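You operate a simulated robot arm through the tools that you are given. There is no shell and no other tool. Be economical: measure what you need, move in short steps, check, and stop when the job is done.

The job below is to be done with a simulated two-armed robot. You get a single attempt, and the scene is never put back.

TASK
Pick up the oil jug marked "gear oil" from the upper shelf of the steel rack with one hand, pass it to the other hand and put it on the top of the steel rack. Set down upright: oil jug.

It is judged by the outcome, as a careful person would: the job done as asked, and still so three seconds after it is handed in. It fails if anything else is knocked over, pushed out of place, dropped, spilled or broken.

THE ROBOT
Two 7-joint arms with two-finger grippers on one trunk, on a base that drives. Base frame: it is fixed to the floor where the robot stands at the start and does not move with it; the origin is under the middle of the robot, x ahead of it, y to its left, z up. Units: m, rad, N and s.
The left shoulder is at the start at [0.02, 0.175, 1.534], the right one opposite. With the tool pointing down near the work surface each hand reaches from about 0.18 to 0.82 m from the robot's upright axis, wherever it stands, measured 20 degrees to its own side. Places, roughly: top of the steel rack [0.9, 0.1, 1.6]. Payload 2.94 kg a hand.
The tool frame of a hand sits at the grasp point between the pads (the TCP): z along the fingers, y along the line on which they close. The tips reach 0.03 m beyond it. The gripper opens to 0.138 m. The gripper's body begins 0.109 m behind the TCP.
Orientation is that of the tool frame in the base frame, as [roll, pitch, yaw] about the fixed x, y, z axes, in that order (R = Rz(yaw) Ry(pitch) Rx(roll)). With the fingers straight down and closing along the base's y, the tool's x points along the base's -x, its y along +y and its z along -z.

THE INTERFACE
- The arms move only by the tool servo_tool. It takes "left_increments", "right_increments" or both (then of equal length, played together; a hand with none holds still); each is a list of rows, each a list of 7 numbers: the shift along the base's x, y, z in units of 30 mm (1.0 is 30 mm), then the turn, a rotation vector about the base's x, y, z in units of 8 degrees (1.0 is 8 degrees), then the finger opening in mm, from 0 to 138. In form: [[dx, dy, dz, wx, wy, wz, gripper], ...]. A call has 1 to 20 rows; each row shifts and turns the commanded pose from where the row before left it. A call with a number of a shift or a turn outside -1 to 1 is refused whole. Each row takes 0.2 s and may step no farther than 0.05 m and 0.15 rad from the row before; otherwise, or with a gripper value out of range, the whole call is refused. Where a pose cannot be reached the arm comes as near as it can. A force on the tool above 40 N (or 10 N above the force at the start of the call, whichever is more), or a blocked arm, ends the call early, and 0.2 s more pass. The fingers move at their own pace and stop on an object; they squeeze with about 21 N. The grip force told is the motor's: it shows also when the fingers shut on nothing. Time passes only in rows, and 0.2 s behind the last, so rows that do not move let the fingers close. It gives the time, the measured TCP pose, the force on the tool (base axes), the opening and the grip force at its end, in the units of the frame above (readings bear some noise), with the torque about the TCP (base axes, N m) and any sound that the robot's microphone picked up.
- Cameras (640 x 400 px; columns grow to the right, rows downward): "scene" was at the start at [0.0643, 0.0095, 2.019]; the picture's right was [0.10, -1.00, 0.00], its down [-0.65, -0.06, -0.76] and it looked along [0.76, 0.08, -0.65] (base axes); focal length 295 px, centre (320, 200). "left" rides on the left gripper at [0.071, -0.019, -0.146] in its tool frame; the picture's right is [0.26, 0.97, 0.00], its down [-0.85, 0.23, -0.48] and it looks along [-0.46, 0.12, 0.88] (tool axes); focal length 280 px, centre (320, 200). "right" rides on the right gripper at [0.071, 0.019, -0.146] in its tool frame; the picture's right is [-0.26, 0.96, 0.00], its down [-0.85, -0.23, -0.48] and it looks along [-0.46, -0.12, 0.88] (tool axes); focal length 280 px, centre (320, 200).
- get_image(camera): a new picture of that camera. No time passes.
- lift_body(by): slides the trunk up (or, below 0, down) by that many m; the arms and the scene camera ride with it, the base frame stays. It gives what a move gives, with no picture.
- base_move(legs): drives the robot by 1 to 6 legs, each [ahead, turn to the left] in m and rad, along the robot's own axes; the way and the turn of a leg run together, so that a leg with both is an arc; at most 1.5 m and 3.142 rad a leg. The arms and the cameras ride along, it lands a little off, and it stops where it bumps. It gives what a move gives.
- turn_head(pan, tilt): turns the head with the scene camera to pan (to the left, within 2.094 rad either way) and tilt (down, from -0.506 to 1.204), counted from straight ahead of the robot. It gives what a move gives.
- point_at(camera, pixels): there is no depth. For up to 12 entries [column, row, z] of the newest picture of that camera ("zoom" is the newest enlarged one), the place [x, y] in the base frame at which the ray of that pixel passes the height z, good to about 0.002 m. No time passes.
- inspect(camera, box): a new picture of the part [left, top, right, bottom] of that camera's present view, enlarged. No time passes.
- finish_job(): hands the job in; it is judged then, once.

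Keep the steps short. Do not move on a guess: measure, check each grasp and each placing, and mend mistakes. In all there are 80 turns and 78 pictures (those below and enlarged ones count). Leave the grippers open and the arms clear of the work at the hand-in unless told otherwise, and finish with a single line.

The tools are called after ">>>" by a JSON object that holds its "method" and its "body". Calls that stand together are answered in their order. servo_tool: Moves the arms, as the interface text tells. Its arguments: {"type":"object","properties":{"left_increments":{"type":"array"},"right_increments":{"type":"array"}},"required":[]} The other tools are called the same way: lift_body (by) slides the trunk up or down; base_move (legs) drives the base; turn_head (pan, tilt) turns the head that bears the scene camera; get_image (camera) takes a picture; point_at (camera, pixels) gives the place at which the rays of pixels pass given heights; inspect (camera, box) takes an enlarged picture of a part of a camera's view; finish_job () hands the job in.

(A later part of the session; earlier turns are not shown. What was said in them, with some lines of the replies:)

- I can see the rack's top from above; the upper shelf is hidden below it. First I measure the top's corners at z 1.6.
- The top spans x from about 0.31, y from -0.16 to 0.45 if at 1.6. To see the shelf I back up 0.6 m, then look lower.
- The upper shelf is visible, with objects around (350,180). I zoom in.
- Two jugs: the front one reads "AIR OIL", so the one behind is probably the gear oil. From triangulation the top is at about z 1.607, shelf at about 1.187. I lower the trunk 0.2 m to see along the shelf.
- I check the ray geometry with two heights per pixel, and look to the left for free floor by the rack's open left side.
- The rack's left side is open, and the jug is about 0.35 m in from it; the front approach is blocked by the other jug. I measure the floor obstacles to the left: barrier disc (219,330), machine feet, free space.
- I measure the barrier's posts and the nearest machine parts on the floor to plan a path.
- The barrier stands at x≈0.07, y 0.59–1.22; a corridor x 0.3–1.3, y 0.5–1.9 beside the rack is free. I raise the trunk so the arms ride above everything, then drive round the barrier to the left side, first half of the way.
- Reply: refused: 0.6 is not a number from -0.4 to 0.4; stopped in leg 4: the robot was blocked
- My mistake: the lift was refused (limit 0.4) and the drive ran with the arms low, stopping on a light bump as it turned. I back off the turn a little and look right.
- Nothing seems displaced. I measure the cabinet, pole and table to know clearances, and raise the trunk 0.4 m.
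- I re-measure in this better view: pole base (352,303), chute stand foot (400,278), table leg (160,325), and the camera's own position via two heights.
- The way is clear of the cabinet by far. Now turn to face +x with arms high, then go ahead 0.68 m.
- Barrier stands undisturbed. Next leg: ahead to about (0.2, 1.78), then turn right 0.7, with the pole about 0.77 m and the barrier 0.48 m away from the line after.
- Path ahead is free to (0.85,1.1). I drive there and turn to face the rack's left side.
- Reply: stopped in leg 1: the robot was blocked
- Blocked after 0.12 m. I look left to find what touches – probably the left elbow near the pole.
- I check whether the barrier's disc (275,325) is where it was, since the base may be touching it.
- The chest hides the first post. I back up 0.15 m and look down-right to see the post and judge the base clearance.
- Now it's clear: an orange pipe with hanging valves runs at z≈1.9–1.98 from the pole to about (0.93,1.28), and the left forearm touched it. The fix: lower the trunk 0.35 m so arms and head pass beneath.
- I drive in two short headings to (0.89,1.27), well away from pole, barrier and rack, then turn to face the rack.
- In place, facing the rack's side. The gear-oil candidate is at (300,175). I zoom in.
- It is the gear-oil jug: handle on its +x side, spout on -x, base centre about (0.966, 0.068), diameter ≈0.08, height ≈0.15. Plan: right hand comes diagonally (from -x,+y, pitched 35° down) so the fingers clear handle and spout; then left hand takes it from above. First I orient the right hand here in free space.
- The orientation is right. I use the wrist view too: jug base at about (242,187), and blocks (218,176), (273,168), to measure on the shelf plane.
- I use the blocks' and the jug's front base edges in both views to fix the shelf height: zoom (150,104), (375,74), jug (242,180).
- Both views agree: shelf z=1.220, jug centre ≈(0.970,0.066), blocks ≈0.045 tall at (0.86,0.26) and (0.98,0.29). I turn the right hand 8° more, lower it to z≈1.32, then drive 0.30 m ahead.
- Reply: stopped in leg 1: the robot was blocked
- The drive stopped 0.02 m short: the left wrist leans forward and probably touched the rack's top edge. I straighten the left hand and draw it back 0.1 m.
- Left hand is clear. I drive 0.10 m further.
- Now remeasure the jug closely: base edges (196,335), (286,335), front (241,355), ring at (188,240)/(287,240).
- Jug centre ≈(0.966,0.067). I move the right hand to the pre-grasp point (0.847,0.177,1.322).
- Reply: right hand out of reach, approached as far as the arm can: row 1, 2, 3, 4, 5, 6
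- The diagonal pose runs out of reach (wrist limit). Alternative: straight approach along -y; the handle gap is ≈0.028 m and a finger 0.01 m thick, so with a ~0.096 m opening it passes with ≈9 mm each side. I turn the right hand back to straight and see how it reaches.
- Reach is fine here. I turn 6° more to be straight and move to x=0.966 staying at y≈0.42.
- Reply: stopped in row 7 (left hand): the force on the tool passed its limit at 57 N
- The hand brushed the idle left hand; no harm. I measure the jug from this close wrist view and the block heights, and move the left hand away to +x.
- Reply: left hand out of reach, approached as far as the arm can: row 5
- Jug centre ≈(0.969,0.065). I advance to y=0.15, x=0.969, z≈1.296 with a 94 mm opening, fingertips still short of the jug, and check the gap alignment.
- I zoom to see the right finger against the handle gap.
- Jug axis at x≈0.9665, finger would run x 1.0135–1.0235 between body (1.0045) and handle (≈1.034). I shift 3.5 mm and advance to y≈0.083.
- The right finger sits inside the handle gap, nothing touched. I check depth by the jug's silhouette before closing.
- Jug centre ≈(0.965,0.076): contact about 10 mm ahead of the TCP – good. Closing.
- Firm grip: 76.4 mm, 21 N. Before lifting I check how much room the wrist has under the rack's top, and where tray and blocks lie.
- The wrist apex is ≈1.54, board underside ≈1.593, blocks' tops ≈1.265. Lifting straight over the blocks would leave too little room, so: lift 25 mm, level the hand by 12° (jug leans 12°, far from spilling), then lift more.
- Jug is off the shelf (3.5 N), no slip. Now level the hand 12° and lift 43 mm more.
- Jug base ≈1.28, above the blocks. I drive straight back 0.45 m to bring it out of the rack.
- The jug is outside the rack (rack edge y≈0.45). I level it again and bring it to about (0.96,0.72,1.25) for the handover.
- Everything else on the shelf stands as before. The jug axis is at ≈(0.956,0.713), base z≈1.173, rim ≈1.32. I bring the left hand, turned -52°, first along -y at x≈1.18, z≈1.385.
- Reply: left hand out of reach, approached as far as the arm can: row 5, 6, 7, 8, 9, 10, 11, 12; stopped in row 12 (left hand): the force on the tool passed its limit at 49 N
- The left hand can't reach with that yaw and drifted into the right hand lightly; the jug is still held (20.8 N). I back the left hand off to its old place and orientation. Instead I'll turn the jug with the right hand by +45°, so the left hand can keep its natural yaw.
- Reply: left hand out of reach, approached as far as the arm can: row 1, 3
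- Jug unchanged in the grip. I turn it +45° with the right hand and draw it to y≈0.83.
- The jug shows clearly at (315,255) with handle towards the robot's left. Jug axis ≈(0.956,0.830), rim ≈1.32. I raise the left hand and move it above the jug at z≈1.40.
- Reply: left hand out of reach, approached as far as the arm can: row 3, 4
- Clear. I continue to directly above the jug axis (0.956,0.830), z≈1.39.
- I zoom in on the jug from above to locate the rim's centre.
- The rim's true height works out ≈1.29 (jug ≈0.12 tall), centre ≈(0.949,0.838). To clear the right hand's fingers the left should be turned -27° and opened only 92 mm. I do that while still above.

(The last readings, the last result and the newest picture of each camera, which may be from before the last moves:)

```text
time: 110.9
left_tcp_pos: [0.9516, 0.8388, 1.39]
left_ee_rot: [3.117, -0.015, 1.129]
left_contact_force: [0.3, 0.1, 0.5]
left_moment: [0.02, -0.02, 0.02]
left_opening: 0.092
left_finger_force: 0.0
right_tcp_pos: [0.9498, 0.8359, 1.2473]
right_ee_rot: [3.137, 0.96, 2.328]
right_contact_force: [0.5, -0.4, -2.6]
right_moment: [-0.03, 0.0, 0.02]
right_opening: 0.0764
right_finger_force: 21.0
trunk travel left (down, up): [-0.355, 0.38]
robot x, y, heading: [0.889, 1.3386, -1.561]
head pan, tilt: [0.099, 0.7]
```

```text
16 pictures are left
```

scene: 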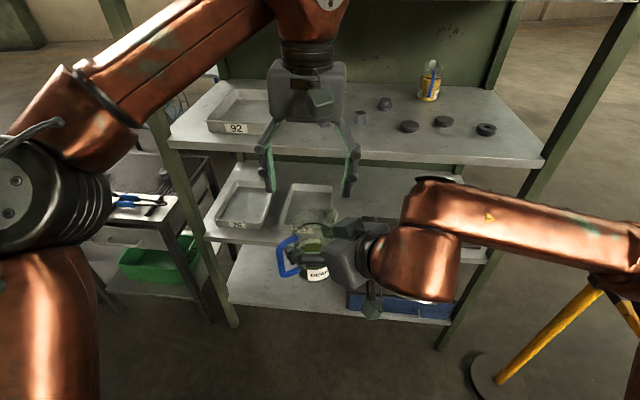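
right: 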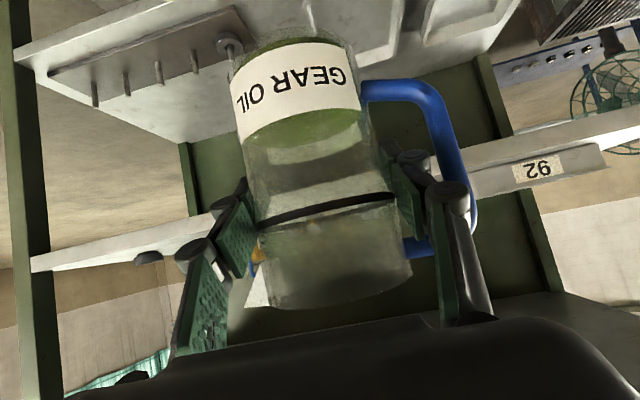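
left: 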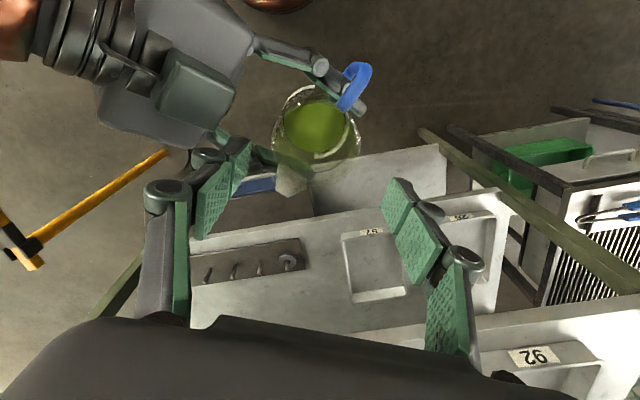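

I verify the rim's edges again from this pose.

>>> {"method": "point_at", "body": {"camera": "left", "pixels": [[272, 136, 1.29], [360, 140, 1.29], [318, 170, 1.29], [318, 90, 1.29], [316, 133, 1.29], [316, 133, 1.3]]}}

>>> {"method": "inspect", "body": {"camera": "left", "box": [230, 60, 410, 200]}}

```text
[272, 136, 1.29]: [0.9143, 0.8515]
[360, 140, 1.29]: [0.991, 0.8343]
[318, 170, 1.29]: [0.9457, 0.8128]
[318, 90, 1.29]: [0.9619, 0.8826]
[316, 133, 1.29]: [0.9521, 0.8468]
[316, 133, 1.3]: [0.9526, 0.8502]
```

```text
2.86 times, centred on (320, 130) of left
```

zoom: 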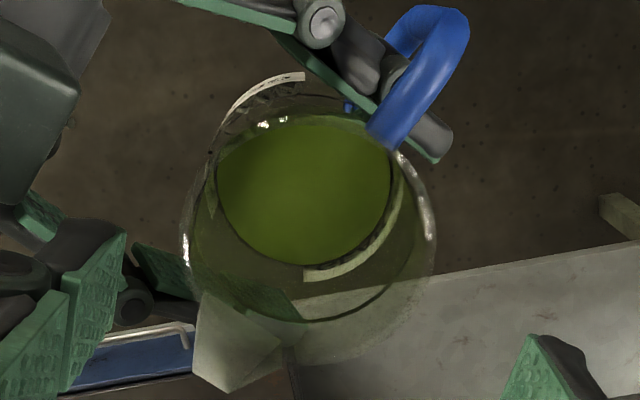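

Rim centre ≈(0.950,0.839) vs. left TCP (0.952,0.839): aligned. I descend 0.10 m to z≈1.29 with the fingers straddling the rim.

>>> {"method": "servo_tool", "body": {"left_increments": [[0, 0, -0.7, 0, 0, 0, 92], [0, 0, -0.7, 0, 0, 0, 92], [0, 0, -0.7, 0, 0, 0, 92], [0, 0, -0.7, 0, 0, 0, 92], [0, 0, -0.533, 0, 0, 0, 92]]}}

>>> {"method": "get_image", "body": {"camera": "left"}}

```text
time: 112.1
left_tcp_pos: [0.9513, 0.8385, 1.2888]
left_ee_rot: [3.12, -0.015, 1.133]
left_contact_force: [-0.4, -0.2, 0.0]
left_moment: [-0.03, 0.0, 0.01]
left_opening: 0.092
left_finger_force: 0.1
right_tcp_pos: [0.9505, 0.8363, 1.248]
right_ee_rot: [3.138, 0.958, 2.329]
right_contact_force: [0.7, 0.1, -2.6]
right_moment: [-0.04, 0.0, 0.01]
right_opening: 0.0765
right_finger_force: 21.1
trunk travel left (down, up): [-0.355, 0.38]
robot x, y, heading: [0.8871, 1.3364, -1.565]
head pan, tilt: [0.099, 0.7]
```

```text
14 pictures are left
```

left: 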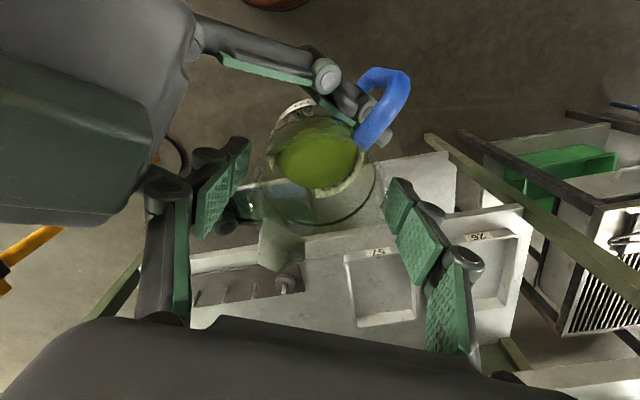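

The fingers straddle the rim without contact. I close the left hand.

>>> {"method": "servo_tool", "body": {"left_increments": [[0, 0, 0, 0, 0, 0, 84], [0, 0, 0, 0, 0, 0, 76], [0, 0, 0, 0, 0, 0, 60], [0, 0, 0, 0, 0, 0, 50], [0, 0, 0, 0, 0, 0, 50], [0, 0, 0, 0, 0, 0, 50]]}}

>>> {"method": "get_image", "body": {"camera": "left"}}

```text
time: 113.5
left_tcp_pos: [0.9495, 0.8401, 1.2895]
left_ee_rot: [3.119, -0.015, 1.131]
left_contact_force: [-10.1, 5.6, 1.1]
left_moment: [0.23, 0.5, -0.17]
left_opening: 0.0767
left_finger_force: 20.6
right_tcp_pos: [0.9509, 0.8359, 1.247]
right_ee_rot: [3.139, 0.959, 2.328]
right_contact_force: [9.8, -5.3, -4.6]
right_moment: [-0.01, -0.07, 0.19]
right_opening: 0.0763
right_finger_force: 21.0
trunk travel left (down, up): [-0.355, 0.38]
robot x, y, heading: [0.8895, 1.337, -1.564]
head pan, tilt: [0.099, 0.7]
```

```text
13 pictures are left
```

left: 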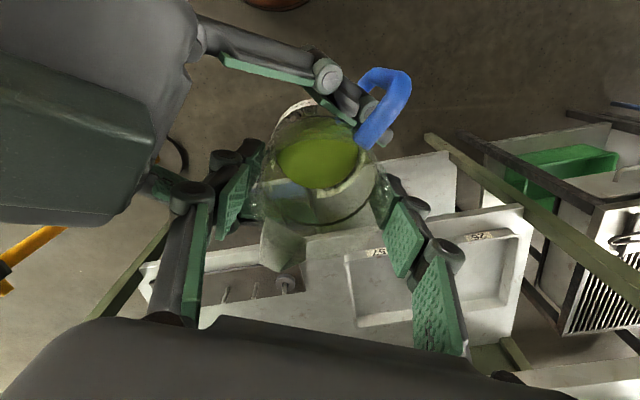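

Left holds at 76.7 mm, 20.6 N; a small 11 N internal pull I relieve by shifting left 2 mm, then open the right hand to 94 mm (finger stays inside the handle gap).

>>> {"method": "servo_tool", "body": {"left_increments": [[-0.07, 0.035, 0, 0, 0, 0, 50], [0, 0, 0, 0, 0, 0, 50], [0, 0, 0, 0, 0, 0, 50], [0, 0, 0, 0, 0, 0, 50]], "right_increments": [[0, 0, 0, 0, 0, 0, 50], [0, 0, 0, 0, 0, 0, 82], [0, 0, 0, 0, 0, 0, 94], [0, 0, 0, 0, 0, 0, 94]]}}

>>> {"method": "inspect", "body": {"camera": "left", "box": [180, 40, 440, 260]}}

```text
time: 114.5
left_tcp_pos: [0.95, 0.8396, 1.2894]
left_ee_rot: [3.117, -0.016, 1.13]
left_contact_force: [0.4, 0.3, -1.2]
left_moment: [-0.01, 0.02, 0.0]
left_opening: 0.0765
left_finger_force: 21.1
right_tcp_pos: [0.9513, 0.8354, 1.2478]
right_ee_rot: [3.136, 0.958, 2.327]
right_contact_force: [-0.1, -1.1, 0.0]
right_moment: [-0.01, 0.04, -0.02]
right_opening: 0.0941
right_finger_force: 0.0
trunk travel left (down, up): [-0.355, 0.38]
robot x, y, heading: [0.8851, 1.336, -1.56]
head pan, tilt: [0.099, 0.7]
```

```text
1.82 times, centred on (310, 150) of left
```

zoom: 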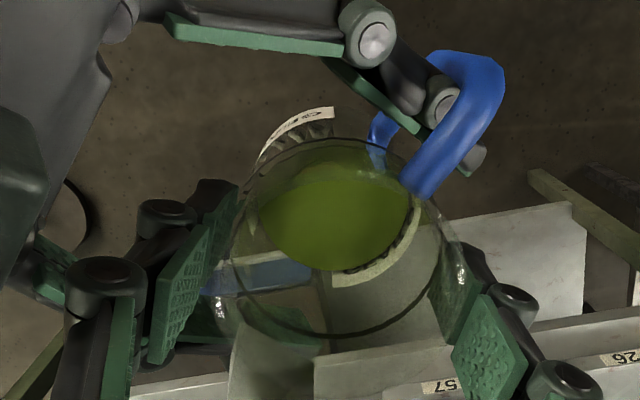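

The left hand holds the jug alone now. I withdraw the right hand backwards along its own finger axis by 0.10 m.

>>> {"method": "servo_tool", "body": {"right_increments": [[-0.374, 0.397, 0.383, 0, 0, 0, 94], [-0.374, 0.397, 0.383, 0, 0, 0, 94], [-0.374, 0.397, 0.383, 0, 0, 0, 94], [-0.374, 0.397, 0.383, 0, 0, 0, 94], [-0.374, 0.397, 0.383, 0, 0, 0, 94]]}}

>>> {"method": "get_image", "body": {"camera": "scene"}}

```text
time: 115.7
left_tcp_pos: [0.9488, 0.8408, 1.2899]
left_ee_rot: [3.117, -0.017, 1.131]
left_contact_force: [0.4, 0.0, 0.3]
left_moment: [-0.03, -0.01, 0.03]
left_opening: 0.0768
left_finger_force: 20.9
right_tcp_pos: [0.8929, 0.8973, 1.3046]
right_ee_rot: [3.139, 0.958, 2.328]
right_contact_force: [-0.5, 0.2, -0.2]
right_moment: [-0.02, -0.01, -0.01]
right_opening: 0.0942
right_finger_force: 0.1
trunk travel left (down, up): [-0.355, 0.38]
robot x, y, heading: [0.8891, 1.3359, -1.565]
head pan, tilt: [0.099, 0.7]
```

```text
11 pictures are left
```

scene: 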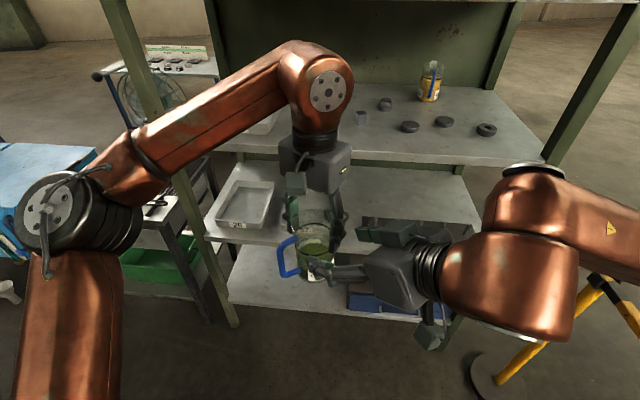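

The handover worked: left holds the jug upright. I move the right hand away to (-x,+y), then draw the jug 0.08 m closer with the left.

>>> {"method": "servo_tool", "body": {"right_increments": [[-0.8, 0.6, 0, 0, 0, 0, 94], [-0.8, 0.6, 0, 0, 0, 0, 94], [-0.8, 0.6, 0, 0, 0, 0, 94], [-0.8, 0.6, 0, 0, 0, 0, 94], [-0.8, 0.6, 0, 0, 0, 0, 94], [0, 0, 0, 0, 0, 0, 94], [0, 0, 0, 0, 0, 0, 94], [0, 0, 0, 0, 0, 0, 94], [0, 0, 0, 0, 0, 0, 94]], "left_increments": [[0, 0, 0, 0, 0, 0, 50], [0, 0, 0, 0, 0, 0, 50], [0, 0, 0, 0, 0, 0, 50], [0, 0, 0, 0, 0, 0, 50], [0, 0, 0, 0, 0, 0, 50], [0, 0.667, 0, 0, 0, 0, 50], [0, 0.667, 0, 0, 0, 0, 50], [0, 0.667, 0, 0, 0, 0, 50], [0, 0.667, 0, 0, 0, 0, 50]]}}

```text
time: 117.7
left_tcp_pos: [0.95, 0.9195, 1.2896]
left_ee_rot: [3.119, -0.016, 1.132]
left_contact_force: [-0.2, -0.5, -0.1]
left_moment: [-0.02, 0.03, -0.02]
left_opening: 0.0767
left_finger_force: 21.1
right_tcp_pos: [0.7744, 0.987, 1.305]
right_ee_rot: [3.138, 0.958, 2.327]
right_contact_force: [-0.2, -0.4, 0.6]
right_moment: [-0.01, 0.01, -0.01]
right_opening: 0.0939
right_finger_force: 0.1
trunk travel left (down, up): [-0.355, 0.38]
robot x, y, heading: [0.8856, 1.3379, -1.561]
head pan, tilt: [0.099, 0.7]
```

I drive 0.36 m ahead, from under the overhead pipe, jug then at y≈0.56, still outside the rack.

>>> {"method": "base_move", "body": {"legs": [[0.36, 0]]}}

>>> {"method": "lift_body", "body": {"by": 0.2}}

>>> {"method": "get_image", "body": {"camera": "scene"}}

```text
time: 120.0
left_tcp_pos: [0.9525, 0.5552, 1.2894]
left_ee_rot: [3.121, -0.016, 1.131]
left_contact_force: [0.5, -0.2, -1.0]
left_moment: [0.0, 0.05, 0.0]
left_opening: 0.0765
left_finger_force: 20.8
right_tcp_pos: [0.7773, 0.6221, 1.3049]
right_ee_rot: [3.138, 0.957, 2.327]
right_contact_force: [1.0, -0.5, 0.0]
right_moment: [0.02, -0.04, 0.0]
right_opening: 0.0937
right_finger_force: 0.0
trunk travel left (down, up): [-0.355, 0.38]
robot x, y, heading: [0.8902, 0.9748, -1.561]
head pan, tilt: [0.099, 0.7]
```

```text
time: 122.2
left_tcp_pos: [0.9536, 0.5557, 1.4887]
left_ee_rot: [3.118, -0.014, 1.131]
left_contact_force: [-0.6, 0.8, -3.4]
left_moment: [-0.03, 0.02, -0.01]
left_opening: 0.0764
left_finger_force: 21.0
right_tcp_pos: [0.7779, 0.622, 1.5041]
right_ee_rot: [3.139, 0.958, 2.328]
right_contact_force: [-0.4, 0.4, 0.3]
right_moment: [-0.01, -0.04, 0.02]
right_opening: 0.0939
right_finger_force: 0.0
trunk travel left (down, up): [-0.555, 0.18]
robot x, y, heading: [0.8935, 0.9734, -1.563]
head pan, tilt: [0.099, 0.7]
```

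```text
10 pictures are left
```

scene: 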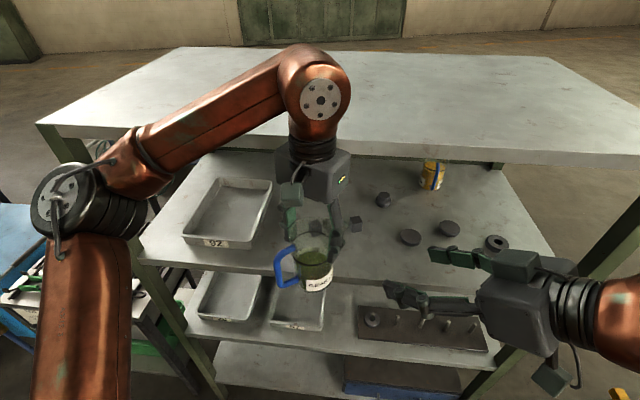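

Held (3.4 N). I raise the trunk by another 0.17 m, then the left arm by 0.11 m so the jug's base clears the top (z≈1.62).

>>> {"method": "lift_body", "body": {"by": 0.17}}

>>> {"method": "servo_tool", "body": {"left_increments": [[0, 0.2, 0.7, 0, 0, 0, 50], [0, 0, 0.7, 0, 0, 0, 50], [0, 0, 0.7, 0, 0, 0, 50], [0, 0, 0.7, 0, 0, 0, 50], [0, 0, 0.7, 0, 0, 0, 50]]}}

>>> {"method": "get_image", "body": {"camera": "scene"}}

```text
time: 124.1
left_tcp_pos: [0.9536, 0.5558, 1.6592]
left_ee_rot: [3.119, -0.017, 1.13]
left_contact_force: [0.1, -0.5, -3.5]
left_moment: [0.01, 0.02, 0.01]
left_opening: 0.0764
left_finger_force: 21.2
right_tcp_pos: [0.7776, 0.6233, 1.6751]
right_ee_rot: [3.138, 0.958, 2.328]
right_contact_force: [-0.4, 0.6, -0.4]
right_moment: [0.01, 0.02, 0.0]
right_opening: 0.094
right_finger_force: 0.1
trunk travel left (down, up): [-0.725, 0.01]
robot x, y, heading: [0.8885, 0.9715, -1.564]
head pan, tilt: [0.099, 0.7]
```

```text
time: 125.3
left_tcp_pos: [0.9532, 0.5629, 1.7647]
left_ee_rot: [3.119, -0.016, 1.134]
left_contact_force: [0.3, -0.3, -2.3]
left_moment: [0.01, 0.0, 0.01]
left_opening: 0.0765
left_finger_force: 21.1
right_tcp_pos: [0.7767, 0.6244, 1.6755]
right_ee_rot: [3.139, 0.959, 2.33]
right_contact_force: [0.4, 0.2, -0.6]
right_moment: [0.0, -0.01, 0.01]
right_opening: 0.0941
right_finger_force: 0.1
trunk travel left (down, up): [-0.725, 0.01]
robot x, y, heading: [0.889, 0.9732, -1.562]
head pan, tilt: [0.099, 0.7]
```

```text
9 pictures are left
```

scene: 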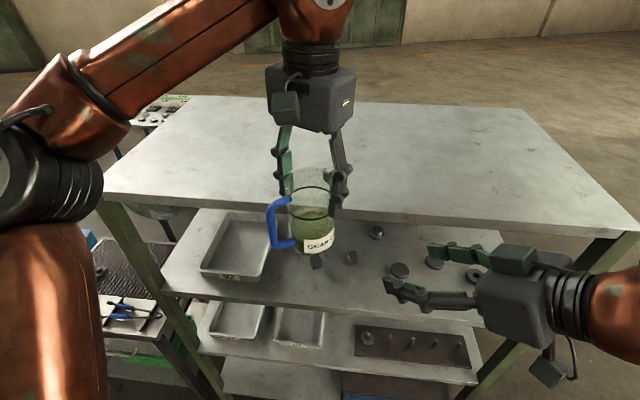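

Jug base ≈1.647, above the top's 1.62. I raise the right hand 0.05 m too for clearance, then drive 0.2 m ahead over the top.

>>> {"method": "servo_tool", "body": {"right_increments": [[0, 0.3, 0.6, 0, 0, 0, 94], [0, 0.3, 0.6, 0, 0, 0, 94], [0, 0.3, 0.6, 0, 0, 0, 94]], "left_increments": [[0, 0, 0.3, 0, 0, 0, 50], [0, 0, 0.3, 0, 0, 0, 50], [0, 0, 0, 0, 0, 0, 50]]}}

>>> {"method": "base_move", "body": {"legs": [[0.2, 0]]}}

>>> {"method": "get_image", "body": {"camera": "scene"}}

```text
time: 126.1
left_tcp_pos: [0.9526, 0.5605, 1.7823]
left_ee_rot: [3.12, -0.015, 1.13]
left_contact_force: [0.0, -0.6, -4.3]
left_moment: [0.01, 0.05, -0.01]
left_opening: 0.0762
left_finger_force: 20.8
right_tcp_pos: [0.777, 0.6484, 1.7286]
right_ee_rot: [3.138, 0.958, 2.326]
right_contact_force: [-0.4, -0.1, 0.4]
right_moment: [0.01, 0.0, 0.02]
right_opening: 0.094
right_finger_force: 0.0
trunk travel left (down, up): [-0.725, 0.01]
robot x, y, heading: [0.8918, 0.974, -1.561]
head pan, tilt: [0.099, 0.7]
```

```text
time: 127.7
left_tcp_pos: [0.9531, 0.3712, 1.7866]
left_ee_rot: [3.118, -0.009, 1.131]
left_contact_force: [-0.1, 1.3, -2.9]
left_moment: [-0.13, 0.01, -0.02]
left_opening: 0.0762
left_finger_force: 20.8
right_tcp_pos: [0.7791, 0.4597, 1.7307]
right_ee_rot: [-3.133, 0.963, 2.335]
right_contact_force: [0.1, 1.5, 0.2]
right_moment: [-0.05, 0.02, -0.03]
right_opening: 0.094
right_finger_force: 0.1
trunk travel left (down, up): [-0.725, 0.01]
robot x, y, heading: [0.8928, 0.7748, -1.564]
head pan, tilt: [0.099, 0.7]
```

```text
8 pictures are left
```

scene: 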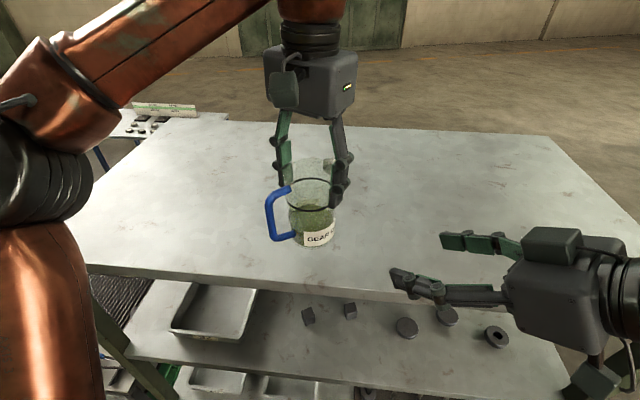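

Now I carry the jug 0.13 m further in with the arm, to y≈0.24.

>>> {"method": "servo_tool", "body": {"left_increments": [[0, -0.72, 0, 0, 0, 0, 50], [0, -0.72, 0, 0, 0, 0, 50], [0, -0.72, 0, 0, 0, 0, 50], [0, -0.72, 0, 0, 0, 0, 50], [0, -0.72, 0, 0, 0, 0, 50], [0, -0.72, 0, 0, 0, 0, 50]]}}

>>> {"method": "get_image", "body": {"camera": "scene"}}

>>> {"method": "get_image", "body": {"camera": "right"}}

```text
time: 129.1
left_tcp_pos: [0.9519, 0.2479, 1.7653]
left_ee_rot: [3.121, -0.012, 1.131]
left_contact_force: [-0.1, -0.1, -3.7]
left_moment: [0.02, 0.08, -0.03]
left_opening: 0.0766
left_finger_force: 20.9
left hand out of reach, approached as far as the arm can: row 5, 6
right_tcp_pos: [0.7783, 0.4479, 1.7292]
right_ee_rot: [3.139, 0.959, 2.33]
right_contact_force: [0.4, -0.2, -0.1]
right_moment: [0.01, 0.04, 0.04]
right_opening: 0.0939
right_finger_force: 0.1
trunk travel left (down, up): [-0.725, 0.01]
robot x, y, heading: [0.8914, 0.7684, -1.564]
head pan, tilt: [0.099, 0.7]
```

```text
7 pictures are left
```

scene: 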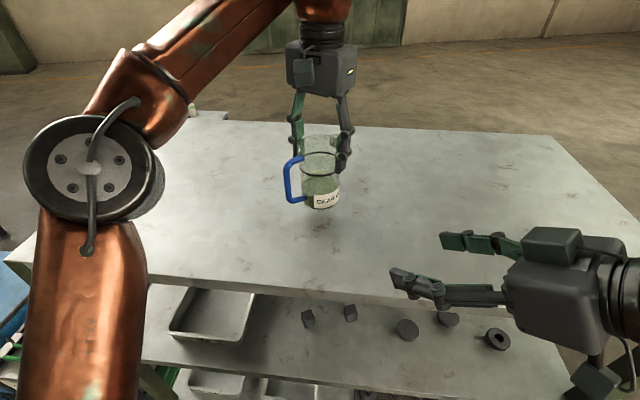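

```text
6 pictures are left
```

right: 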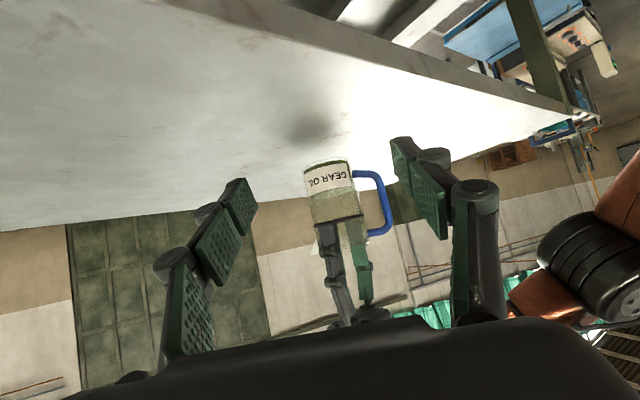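

The jug hangs upright over the top at y≈0.25, base ≈1.648. I lower gently, 18 mm first.

>>> {"method": "servo_tool", "body": {"left_increments": [[0, 0, -0.2, 0, 0, 0, 50], [0, 0, -0.2, 0, 0, 0, 50], [0, 0, -0.2, 0, 0, 0, 50], [0, 0, 0, 0, 0, 0, 50]]}}

```text
time: 130.1
left_tcp_pos: [0.9517, 0.2505, 1.7486]
left_ee_rot: [3.119, -0.015, 1.13]
left_contact_force: [0.4, 0.3, -2.6]
left_moment: [-0.06, 0.03, 0.02]
left_opening: 0.0765
left_finger_force: 21.1
right_tcp_pos: [0.7764, 0.4516, 1.7294]
right_ee_rot: [3.141, 0.959, 2.332]
right_contact_force: [-0.4, -0.2, 0.1]
right_moment: [-0.01, 0.01, 0.01]
right_opening: 0.0939
right_finger_force: 0.0
trunk travel left (down, up): [-0.725, 0.01]
robot x, y, heading: [0.8947, 0.7738, -1.563]
head pan, tilt: [0.099, 0.7]
```

Still hanging (-2.6 N). Lower in 2.5 mm rows until the force turns.

>>> {"method": "servo_tool", "body": {"left_increments": [[0, 0, -0.083, 0, 0, 0, 50], [0, 0, -0.083, 0, 0, 0, 50], [0, 0, -0.083, 0, 0, 0, 50], [0, 0, -0.083, 0, 0, 0, 50]]}}

>>> {"method": "inspect", "body": {"camera": "right", "box": [260, 100, 420, 220]}}

```text
time: 131.1
left_tcp_pos: [0.9529, 0.2501, 1.7398]
left_ee_rot: [3.12, -0.01, 1.13]
left_contact_force: [0.2, -3.7, 11.6]
left_moment: [-0.08, -0.26, -0.1]
left_opening: 0.0766
left_finger_force: 21.6
right_tcp_pos: [0.7778, 0.4503, 1.7301]
right_ee_rot: [3.141, 0.96, 2.33]
right_contact_force: [0.6, 1.0, -0.6]
right_moment: [-0.03, 0.0, -0.01]
right_opening: 0.094
right_finger_force: 0.0
trunk travel left (down, up): [-0.725, 0.01]
robot x, y, heading: [0.8926, 0.7696, -1.563]
head pan, tilt: [0.099, 0.7]
```

```text
3.33 times, centred on (340, 160) of right
```

zoom: 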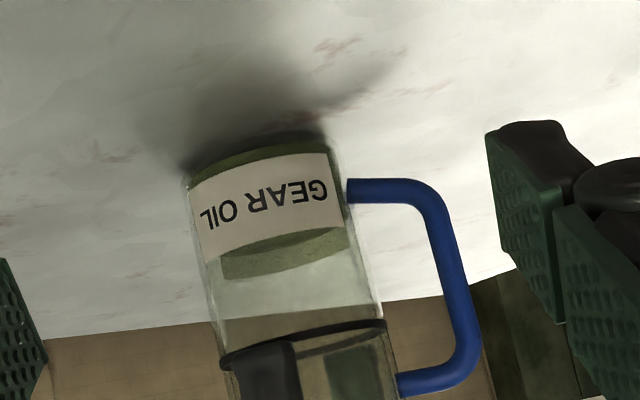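

The jug touches the top (force turned to +11.6 N). I relieve 1.5 mm and open the left hand gradually to 92 mm.

>>> {"method": "servo_tool", "body": {"left_increments": [[0, 0, 0.05, 0, 0, 0, 50], [0, 0, 0, 0, 0, 0, 50], [0, 0, 0, 0, 0, 0, 79], [0, 0, 0, 0, 0, 0, 84], [0, 0, 0, 0, 0, 0, 90], [0, 0, 0, 0, 0, 0, 94], [0, 0, 0, 0, 0, 0, 94]]}}

>>> {"method": "get_image", "body": {"camera": "scene"}}

```text
time: 132.7
left_tcp_pos: [0.9537, 0.2506, 1.7387]
left_ee_rot: [3.118, -0.016, 1.13]
left_contact_force: [0.4, 0.2, -0.6]
left_moment: [0.01, 0.01, 0.0]
left_opening: 0.0939
left_finger_force: 0.0
right_tcp_pos: [0.7788, 0.451, 1.7303]
right_ee_rot: [-3.142, 0.96, 2.33]
right_contact_force: [-0.3, -0.7, 0.6]
right_moment: [-0.03, -0.01, -0.02]
right_opening: 0.0937
right_finger_force: 0.1
trunk travel left (down, up): [-0.725, 0.01]
robot x, y, heading: [0.8928, 0.7794, -1.565]
head pan, tilt: [0.099, 0.7]
```

```text
4 pictures are left
```

scene: 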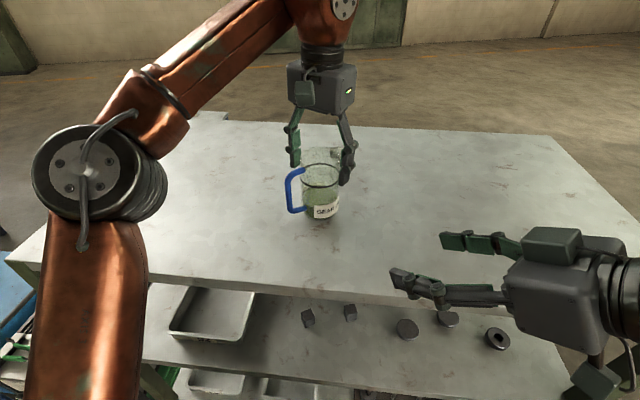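

The jug stands by itself on the top. I raise the left hand gently by 22 mm first (its reach upward is limited here).

>>> {"method": "servo_tool", "body": {"left_increments": [[0, 0, 0.25, 0, 0, 0, 96], [0, 0, 0.25, 0, 0, 0, 96], [0, 0, 0.25, 0, 0, 0, 96]]}}

>>> {"method": "lift_body", "body": {"by": 0.01}}

```text
time: 133.5
left_tcp_pos: [0.9508, 0.2512, 1.761]
left_ee_rot: [3.12, -0.013, 1.129]
left_contact_force: [-0.7, -0.5, -0.2]
left_moment: [-0.01, 0.01, 0.02]
left_opening: 0.0963
left_finger_force: 0.0
right_tcp_pos: [0.7781, 0.451, 1.7299]
right_ee_rot: [3.141, 0.96, 2.33]
right_contact_force: [0.4, -0.1, 0.5]
right_moment: [0.0, -0.03, 0.01]
right_opening: 0.094
right_finger_force: 0.1
trunk travel left (down, up): [-0.725, 0.01]
robot x, y, heading: [0.893, 0.7735, -1.563]
head pan, tilt: [0.099, 0.7]
```

```text
time: 134.1
left_tcp_pos: [0.9528, 0.2502, 1.7705]
left_ee_rot: [3.118, -0.014, 1.129]
left_contact_force: [-0.1, 0.4, 0.0]
left_moment: [-0.01, 0.03, 0.02]
left_opening: 0.0961
left_finger_force: 0.1
right_tcp_pos: [0.7774, 0.4509, 1.7394]
right_ee_rot: [-3.142, 0.959, 2.331]
right_contact_force: [0.9, 0.3, 0.4]
right_moment: [0.01, -0.01, 0.02]
right_opening: 0.0941
right_finger_force: 0.0
trunk travel left (down, up): [-0.734, 0.0]
robot x, y, heading: [0.8941, 0.7735, -1.564]
head pan, tilt: [0.099, 0.7]
```

Tips are now at the rim's height. I draw the hand back along its open side while rising.

>>> {"method": "servo_tool", "body": {"left_increments": [[0, 0, 0.2, 0, 0, 0, 100], [0.142, 0.302, 0.2, 0, 0, 0, 100], [0.142, 0.302, 0.2, 0, 0, 0, 100], [0.142, 0.302, 0.2, 0, 0, 0, 100], [0.142, 0.302, 0.2, 0, 0, 0, 100]]}}

>>> {"method": "inspect", "body": {"camera": "right", "box": [240, 100, 440, 320]}}

```text
time: 135.3
left_tcp_pos: [0.9694, 0.2861, 1.8014]
left_ee_rot: [3.12, -0.014, 1.127]
left_contact_force: [0.6, 0.0, -0.2]
left_moment: [-0.01, 0.0, 0.03]
left_opening: 0.1001
left_finger_force: 0.0
right_tcp_pos: [0.7781, 0.4513, 1.7382]
right_ee_rot: [3.141, 0.96, 2.329]
right_contact_force: [0.4, -0.3, 0.6]
right_moment: [0.02, 0.0, -0.03]
right_opening: 0.094
right_finger_force: 0.0
trunk travel left (down, up): [-0.734, 0.0]
robot x, y, heading: [0.8954, 0.7743, -1.565]
head pan, tilt: [0.099, 0.7]
```

```text
1.82 times, centred on (340, 210) of right
```

zoom: 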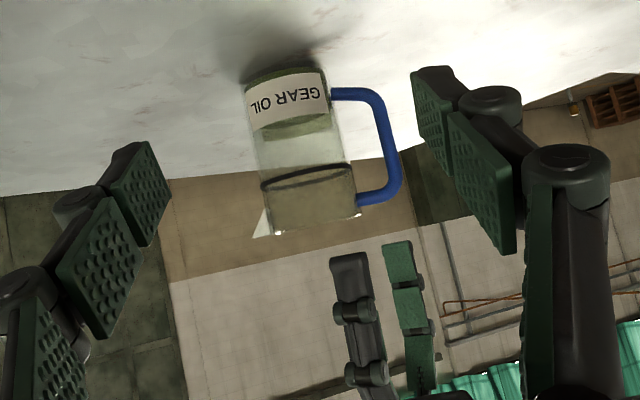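

Fully clear; the jug stands upright. I retreat the left hand a further 0.12 m and open both grippers.

>>> {"method": "servo_tool", "body": {"left_increments": [[0.2, 0.8, 0.1, 0, 0, 0, 138], [0.2, 0.8, 0.1, 0, 0, 0, 138], [0.2, 0.8, 0, 0, 0, 0, 138], [0.2, 0.8, 0, 0, 0, 0, 138], [0.2, 0.8, 0, 0, 0, 0, 138]], "right_increments": [[0, 0.3, 0, 0, 0, 0, 138], [0, 0.3, 0, 0, 0, 0, 138], [0, 0.3, 0, 0, 0, 0, 138], [0, 0, 0, 0, 0, 0, 138], [0, 0, 0, 0, 0, 0, 138]]}}

>>> {"method": "get_image", "body": {"camera": "scene"}}

```text
time: 136.5
left_tcp_pos: [1.0023, 0.4087, 1.8077]
left_ee_rot: [3.12, -0.013, 1.13]
left_contact_force: [0.9, 1.3, 0.3]
left_moment: [-0.03, 0.02, -0.01]
left_opening: 0.1379
left_finger_force: 0.1
right_tcp_pos: [0.7789, 0.4797, 1.7386]
right_ee_rot: [-3.141, 0.959, 2.334]
right_contact_force: [-0.7, 0.9, -0.2]
right_moment: [-0.01, 0.0, -0.03]
right_opening: 0.1382
right_finger_force: 0.0
trunk travel left (down, up): [-0.734, 0.0]
robot x, y, heading: [0.8939, 0.7758, -1.561]
head pan, tilt: [0.099, 0.7]
```

```text
2 pictures are left
```

scene: 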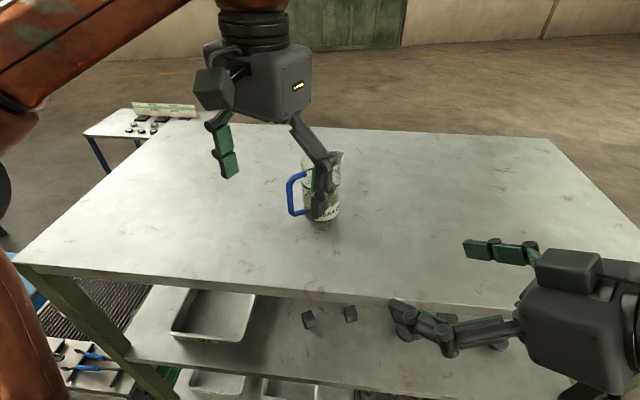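

The jug stands upright on the rack's top, both hands are open and clear, and the shelf items I can see are undisturbed. Handing in.

>>> {"method": "finish_job", "body": {}}

```text
The job is handed in.
```

The gear oil jug was picked up with the right hand, passed to the left, and now stands upright on top of the steel rack; both grippers are open and clear of it.
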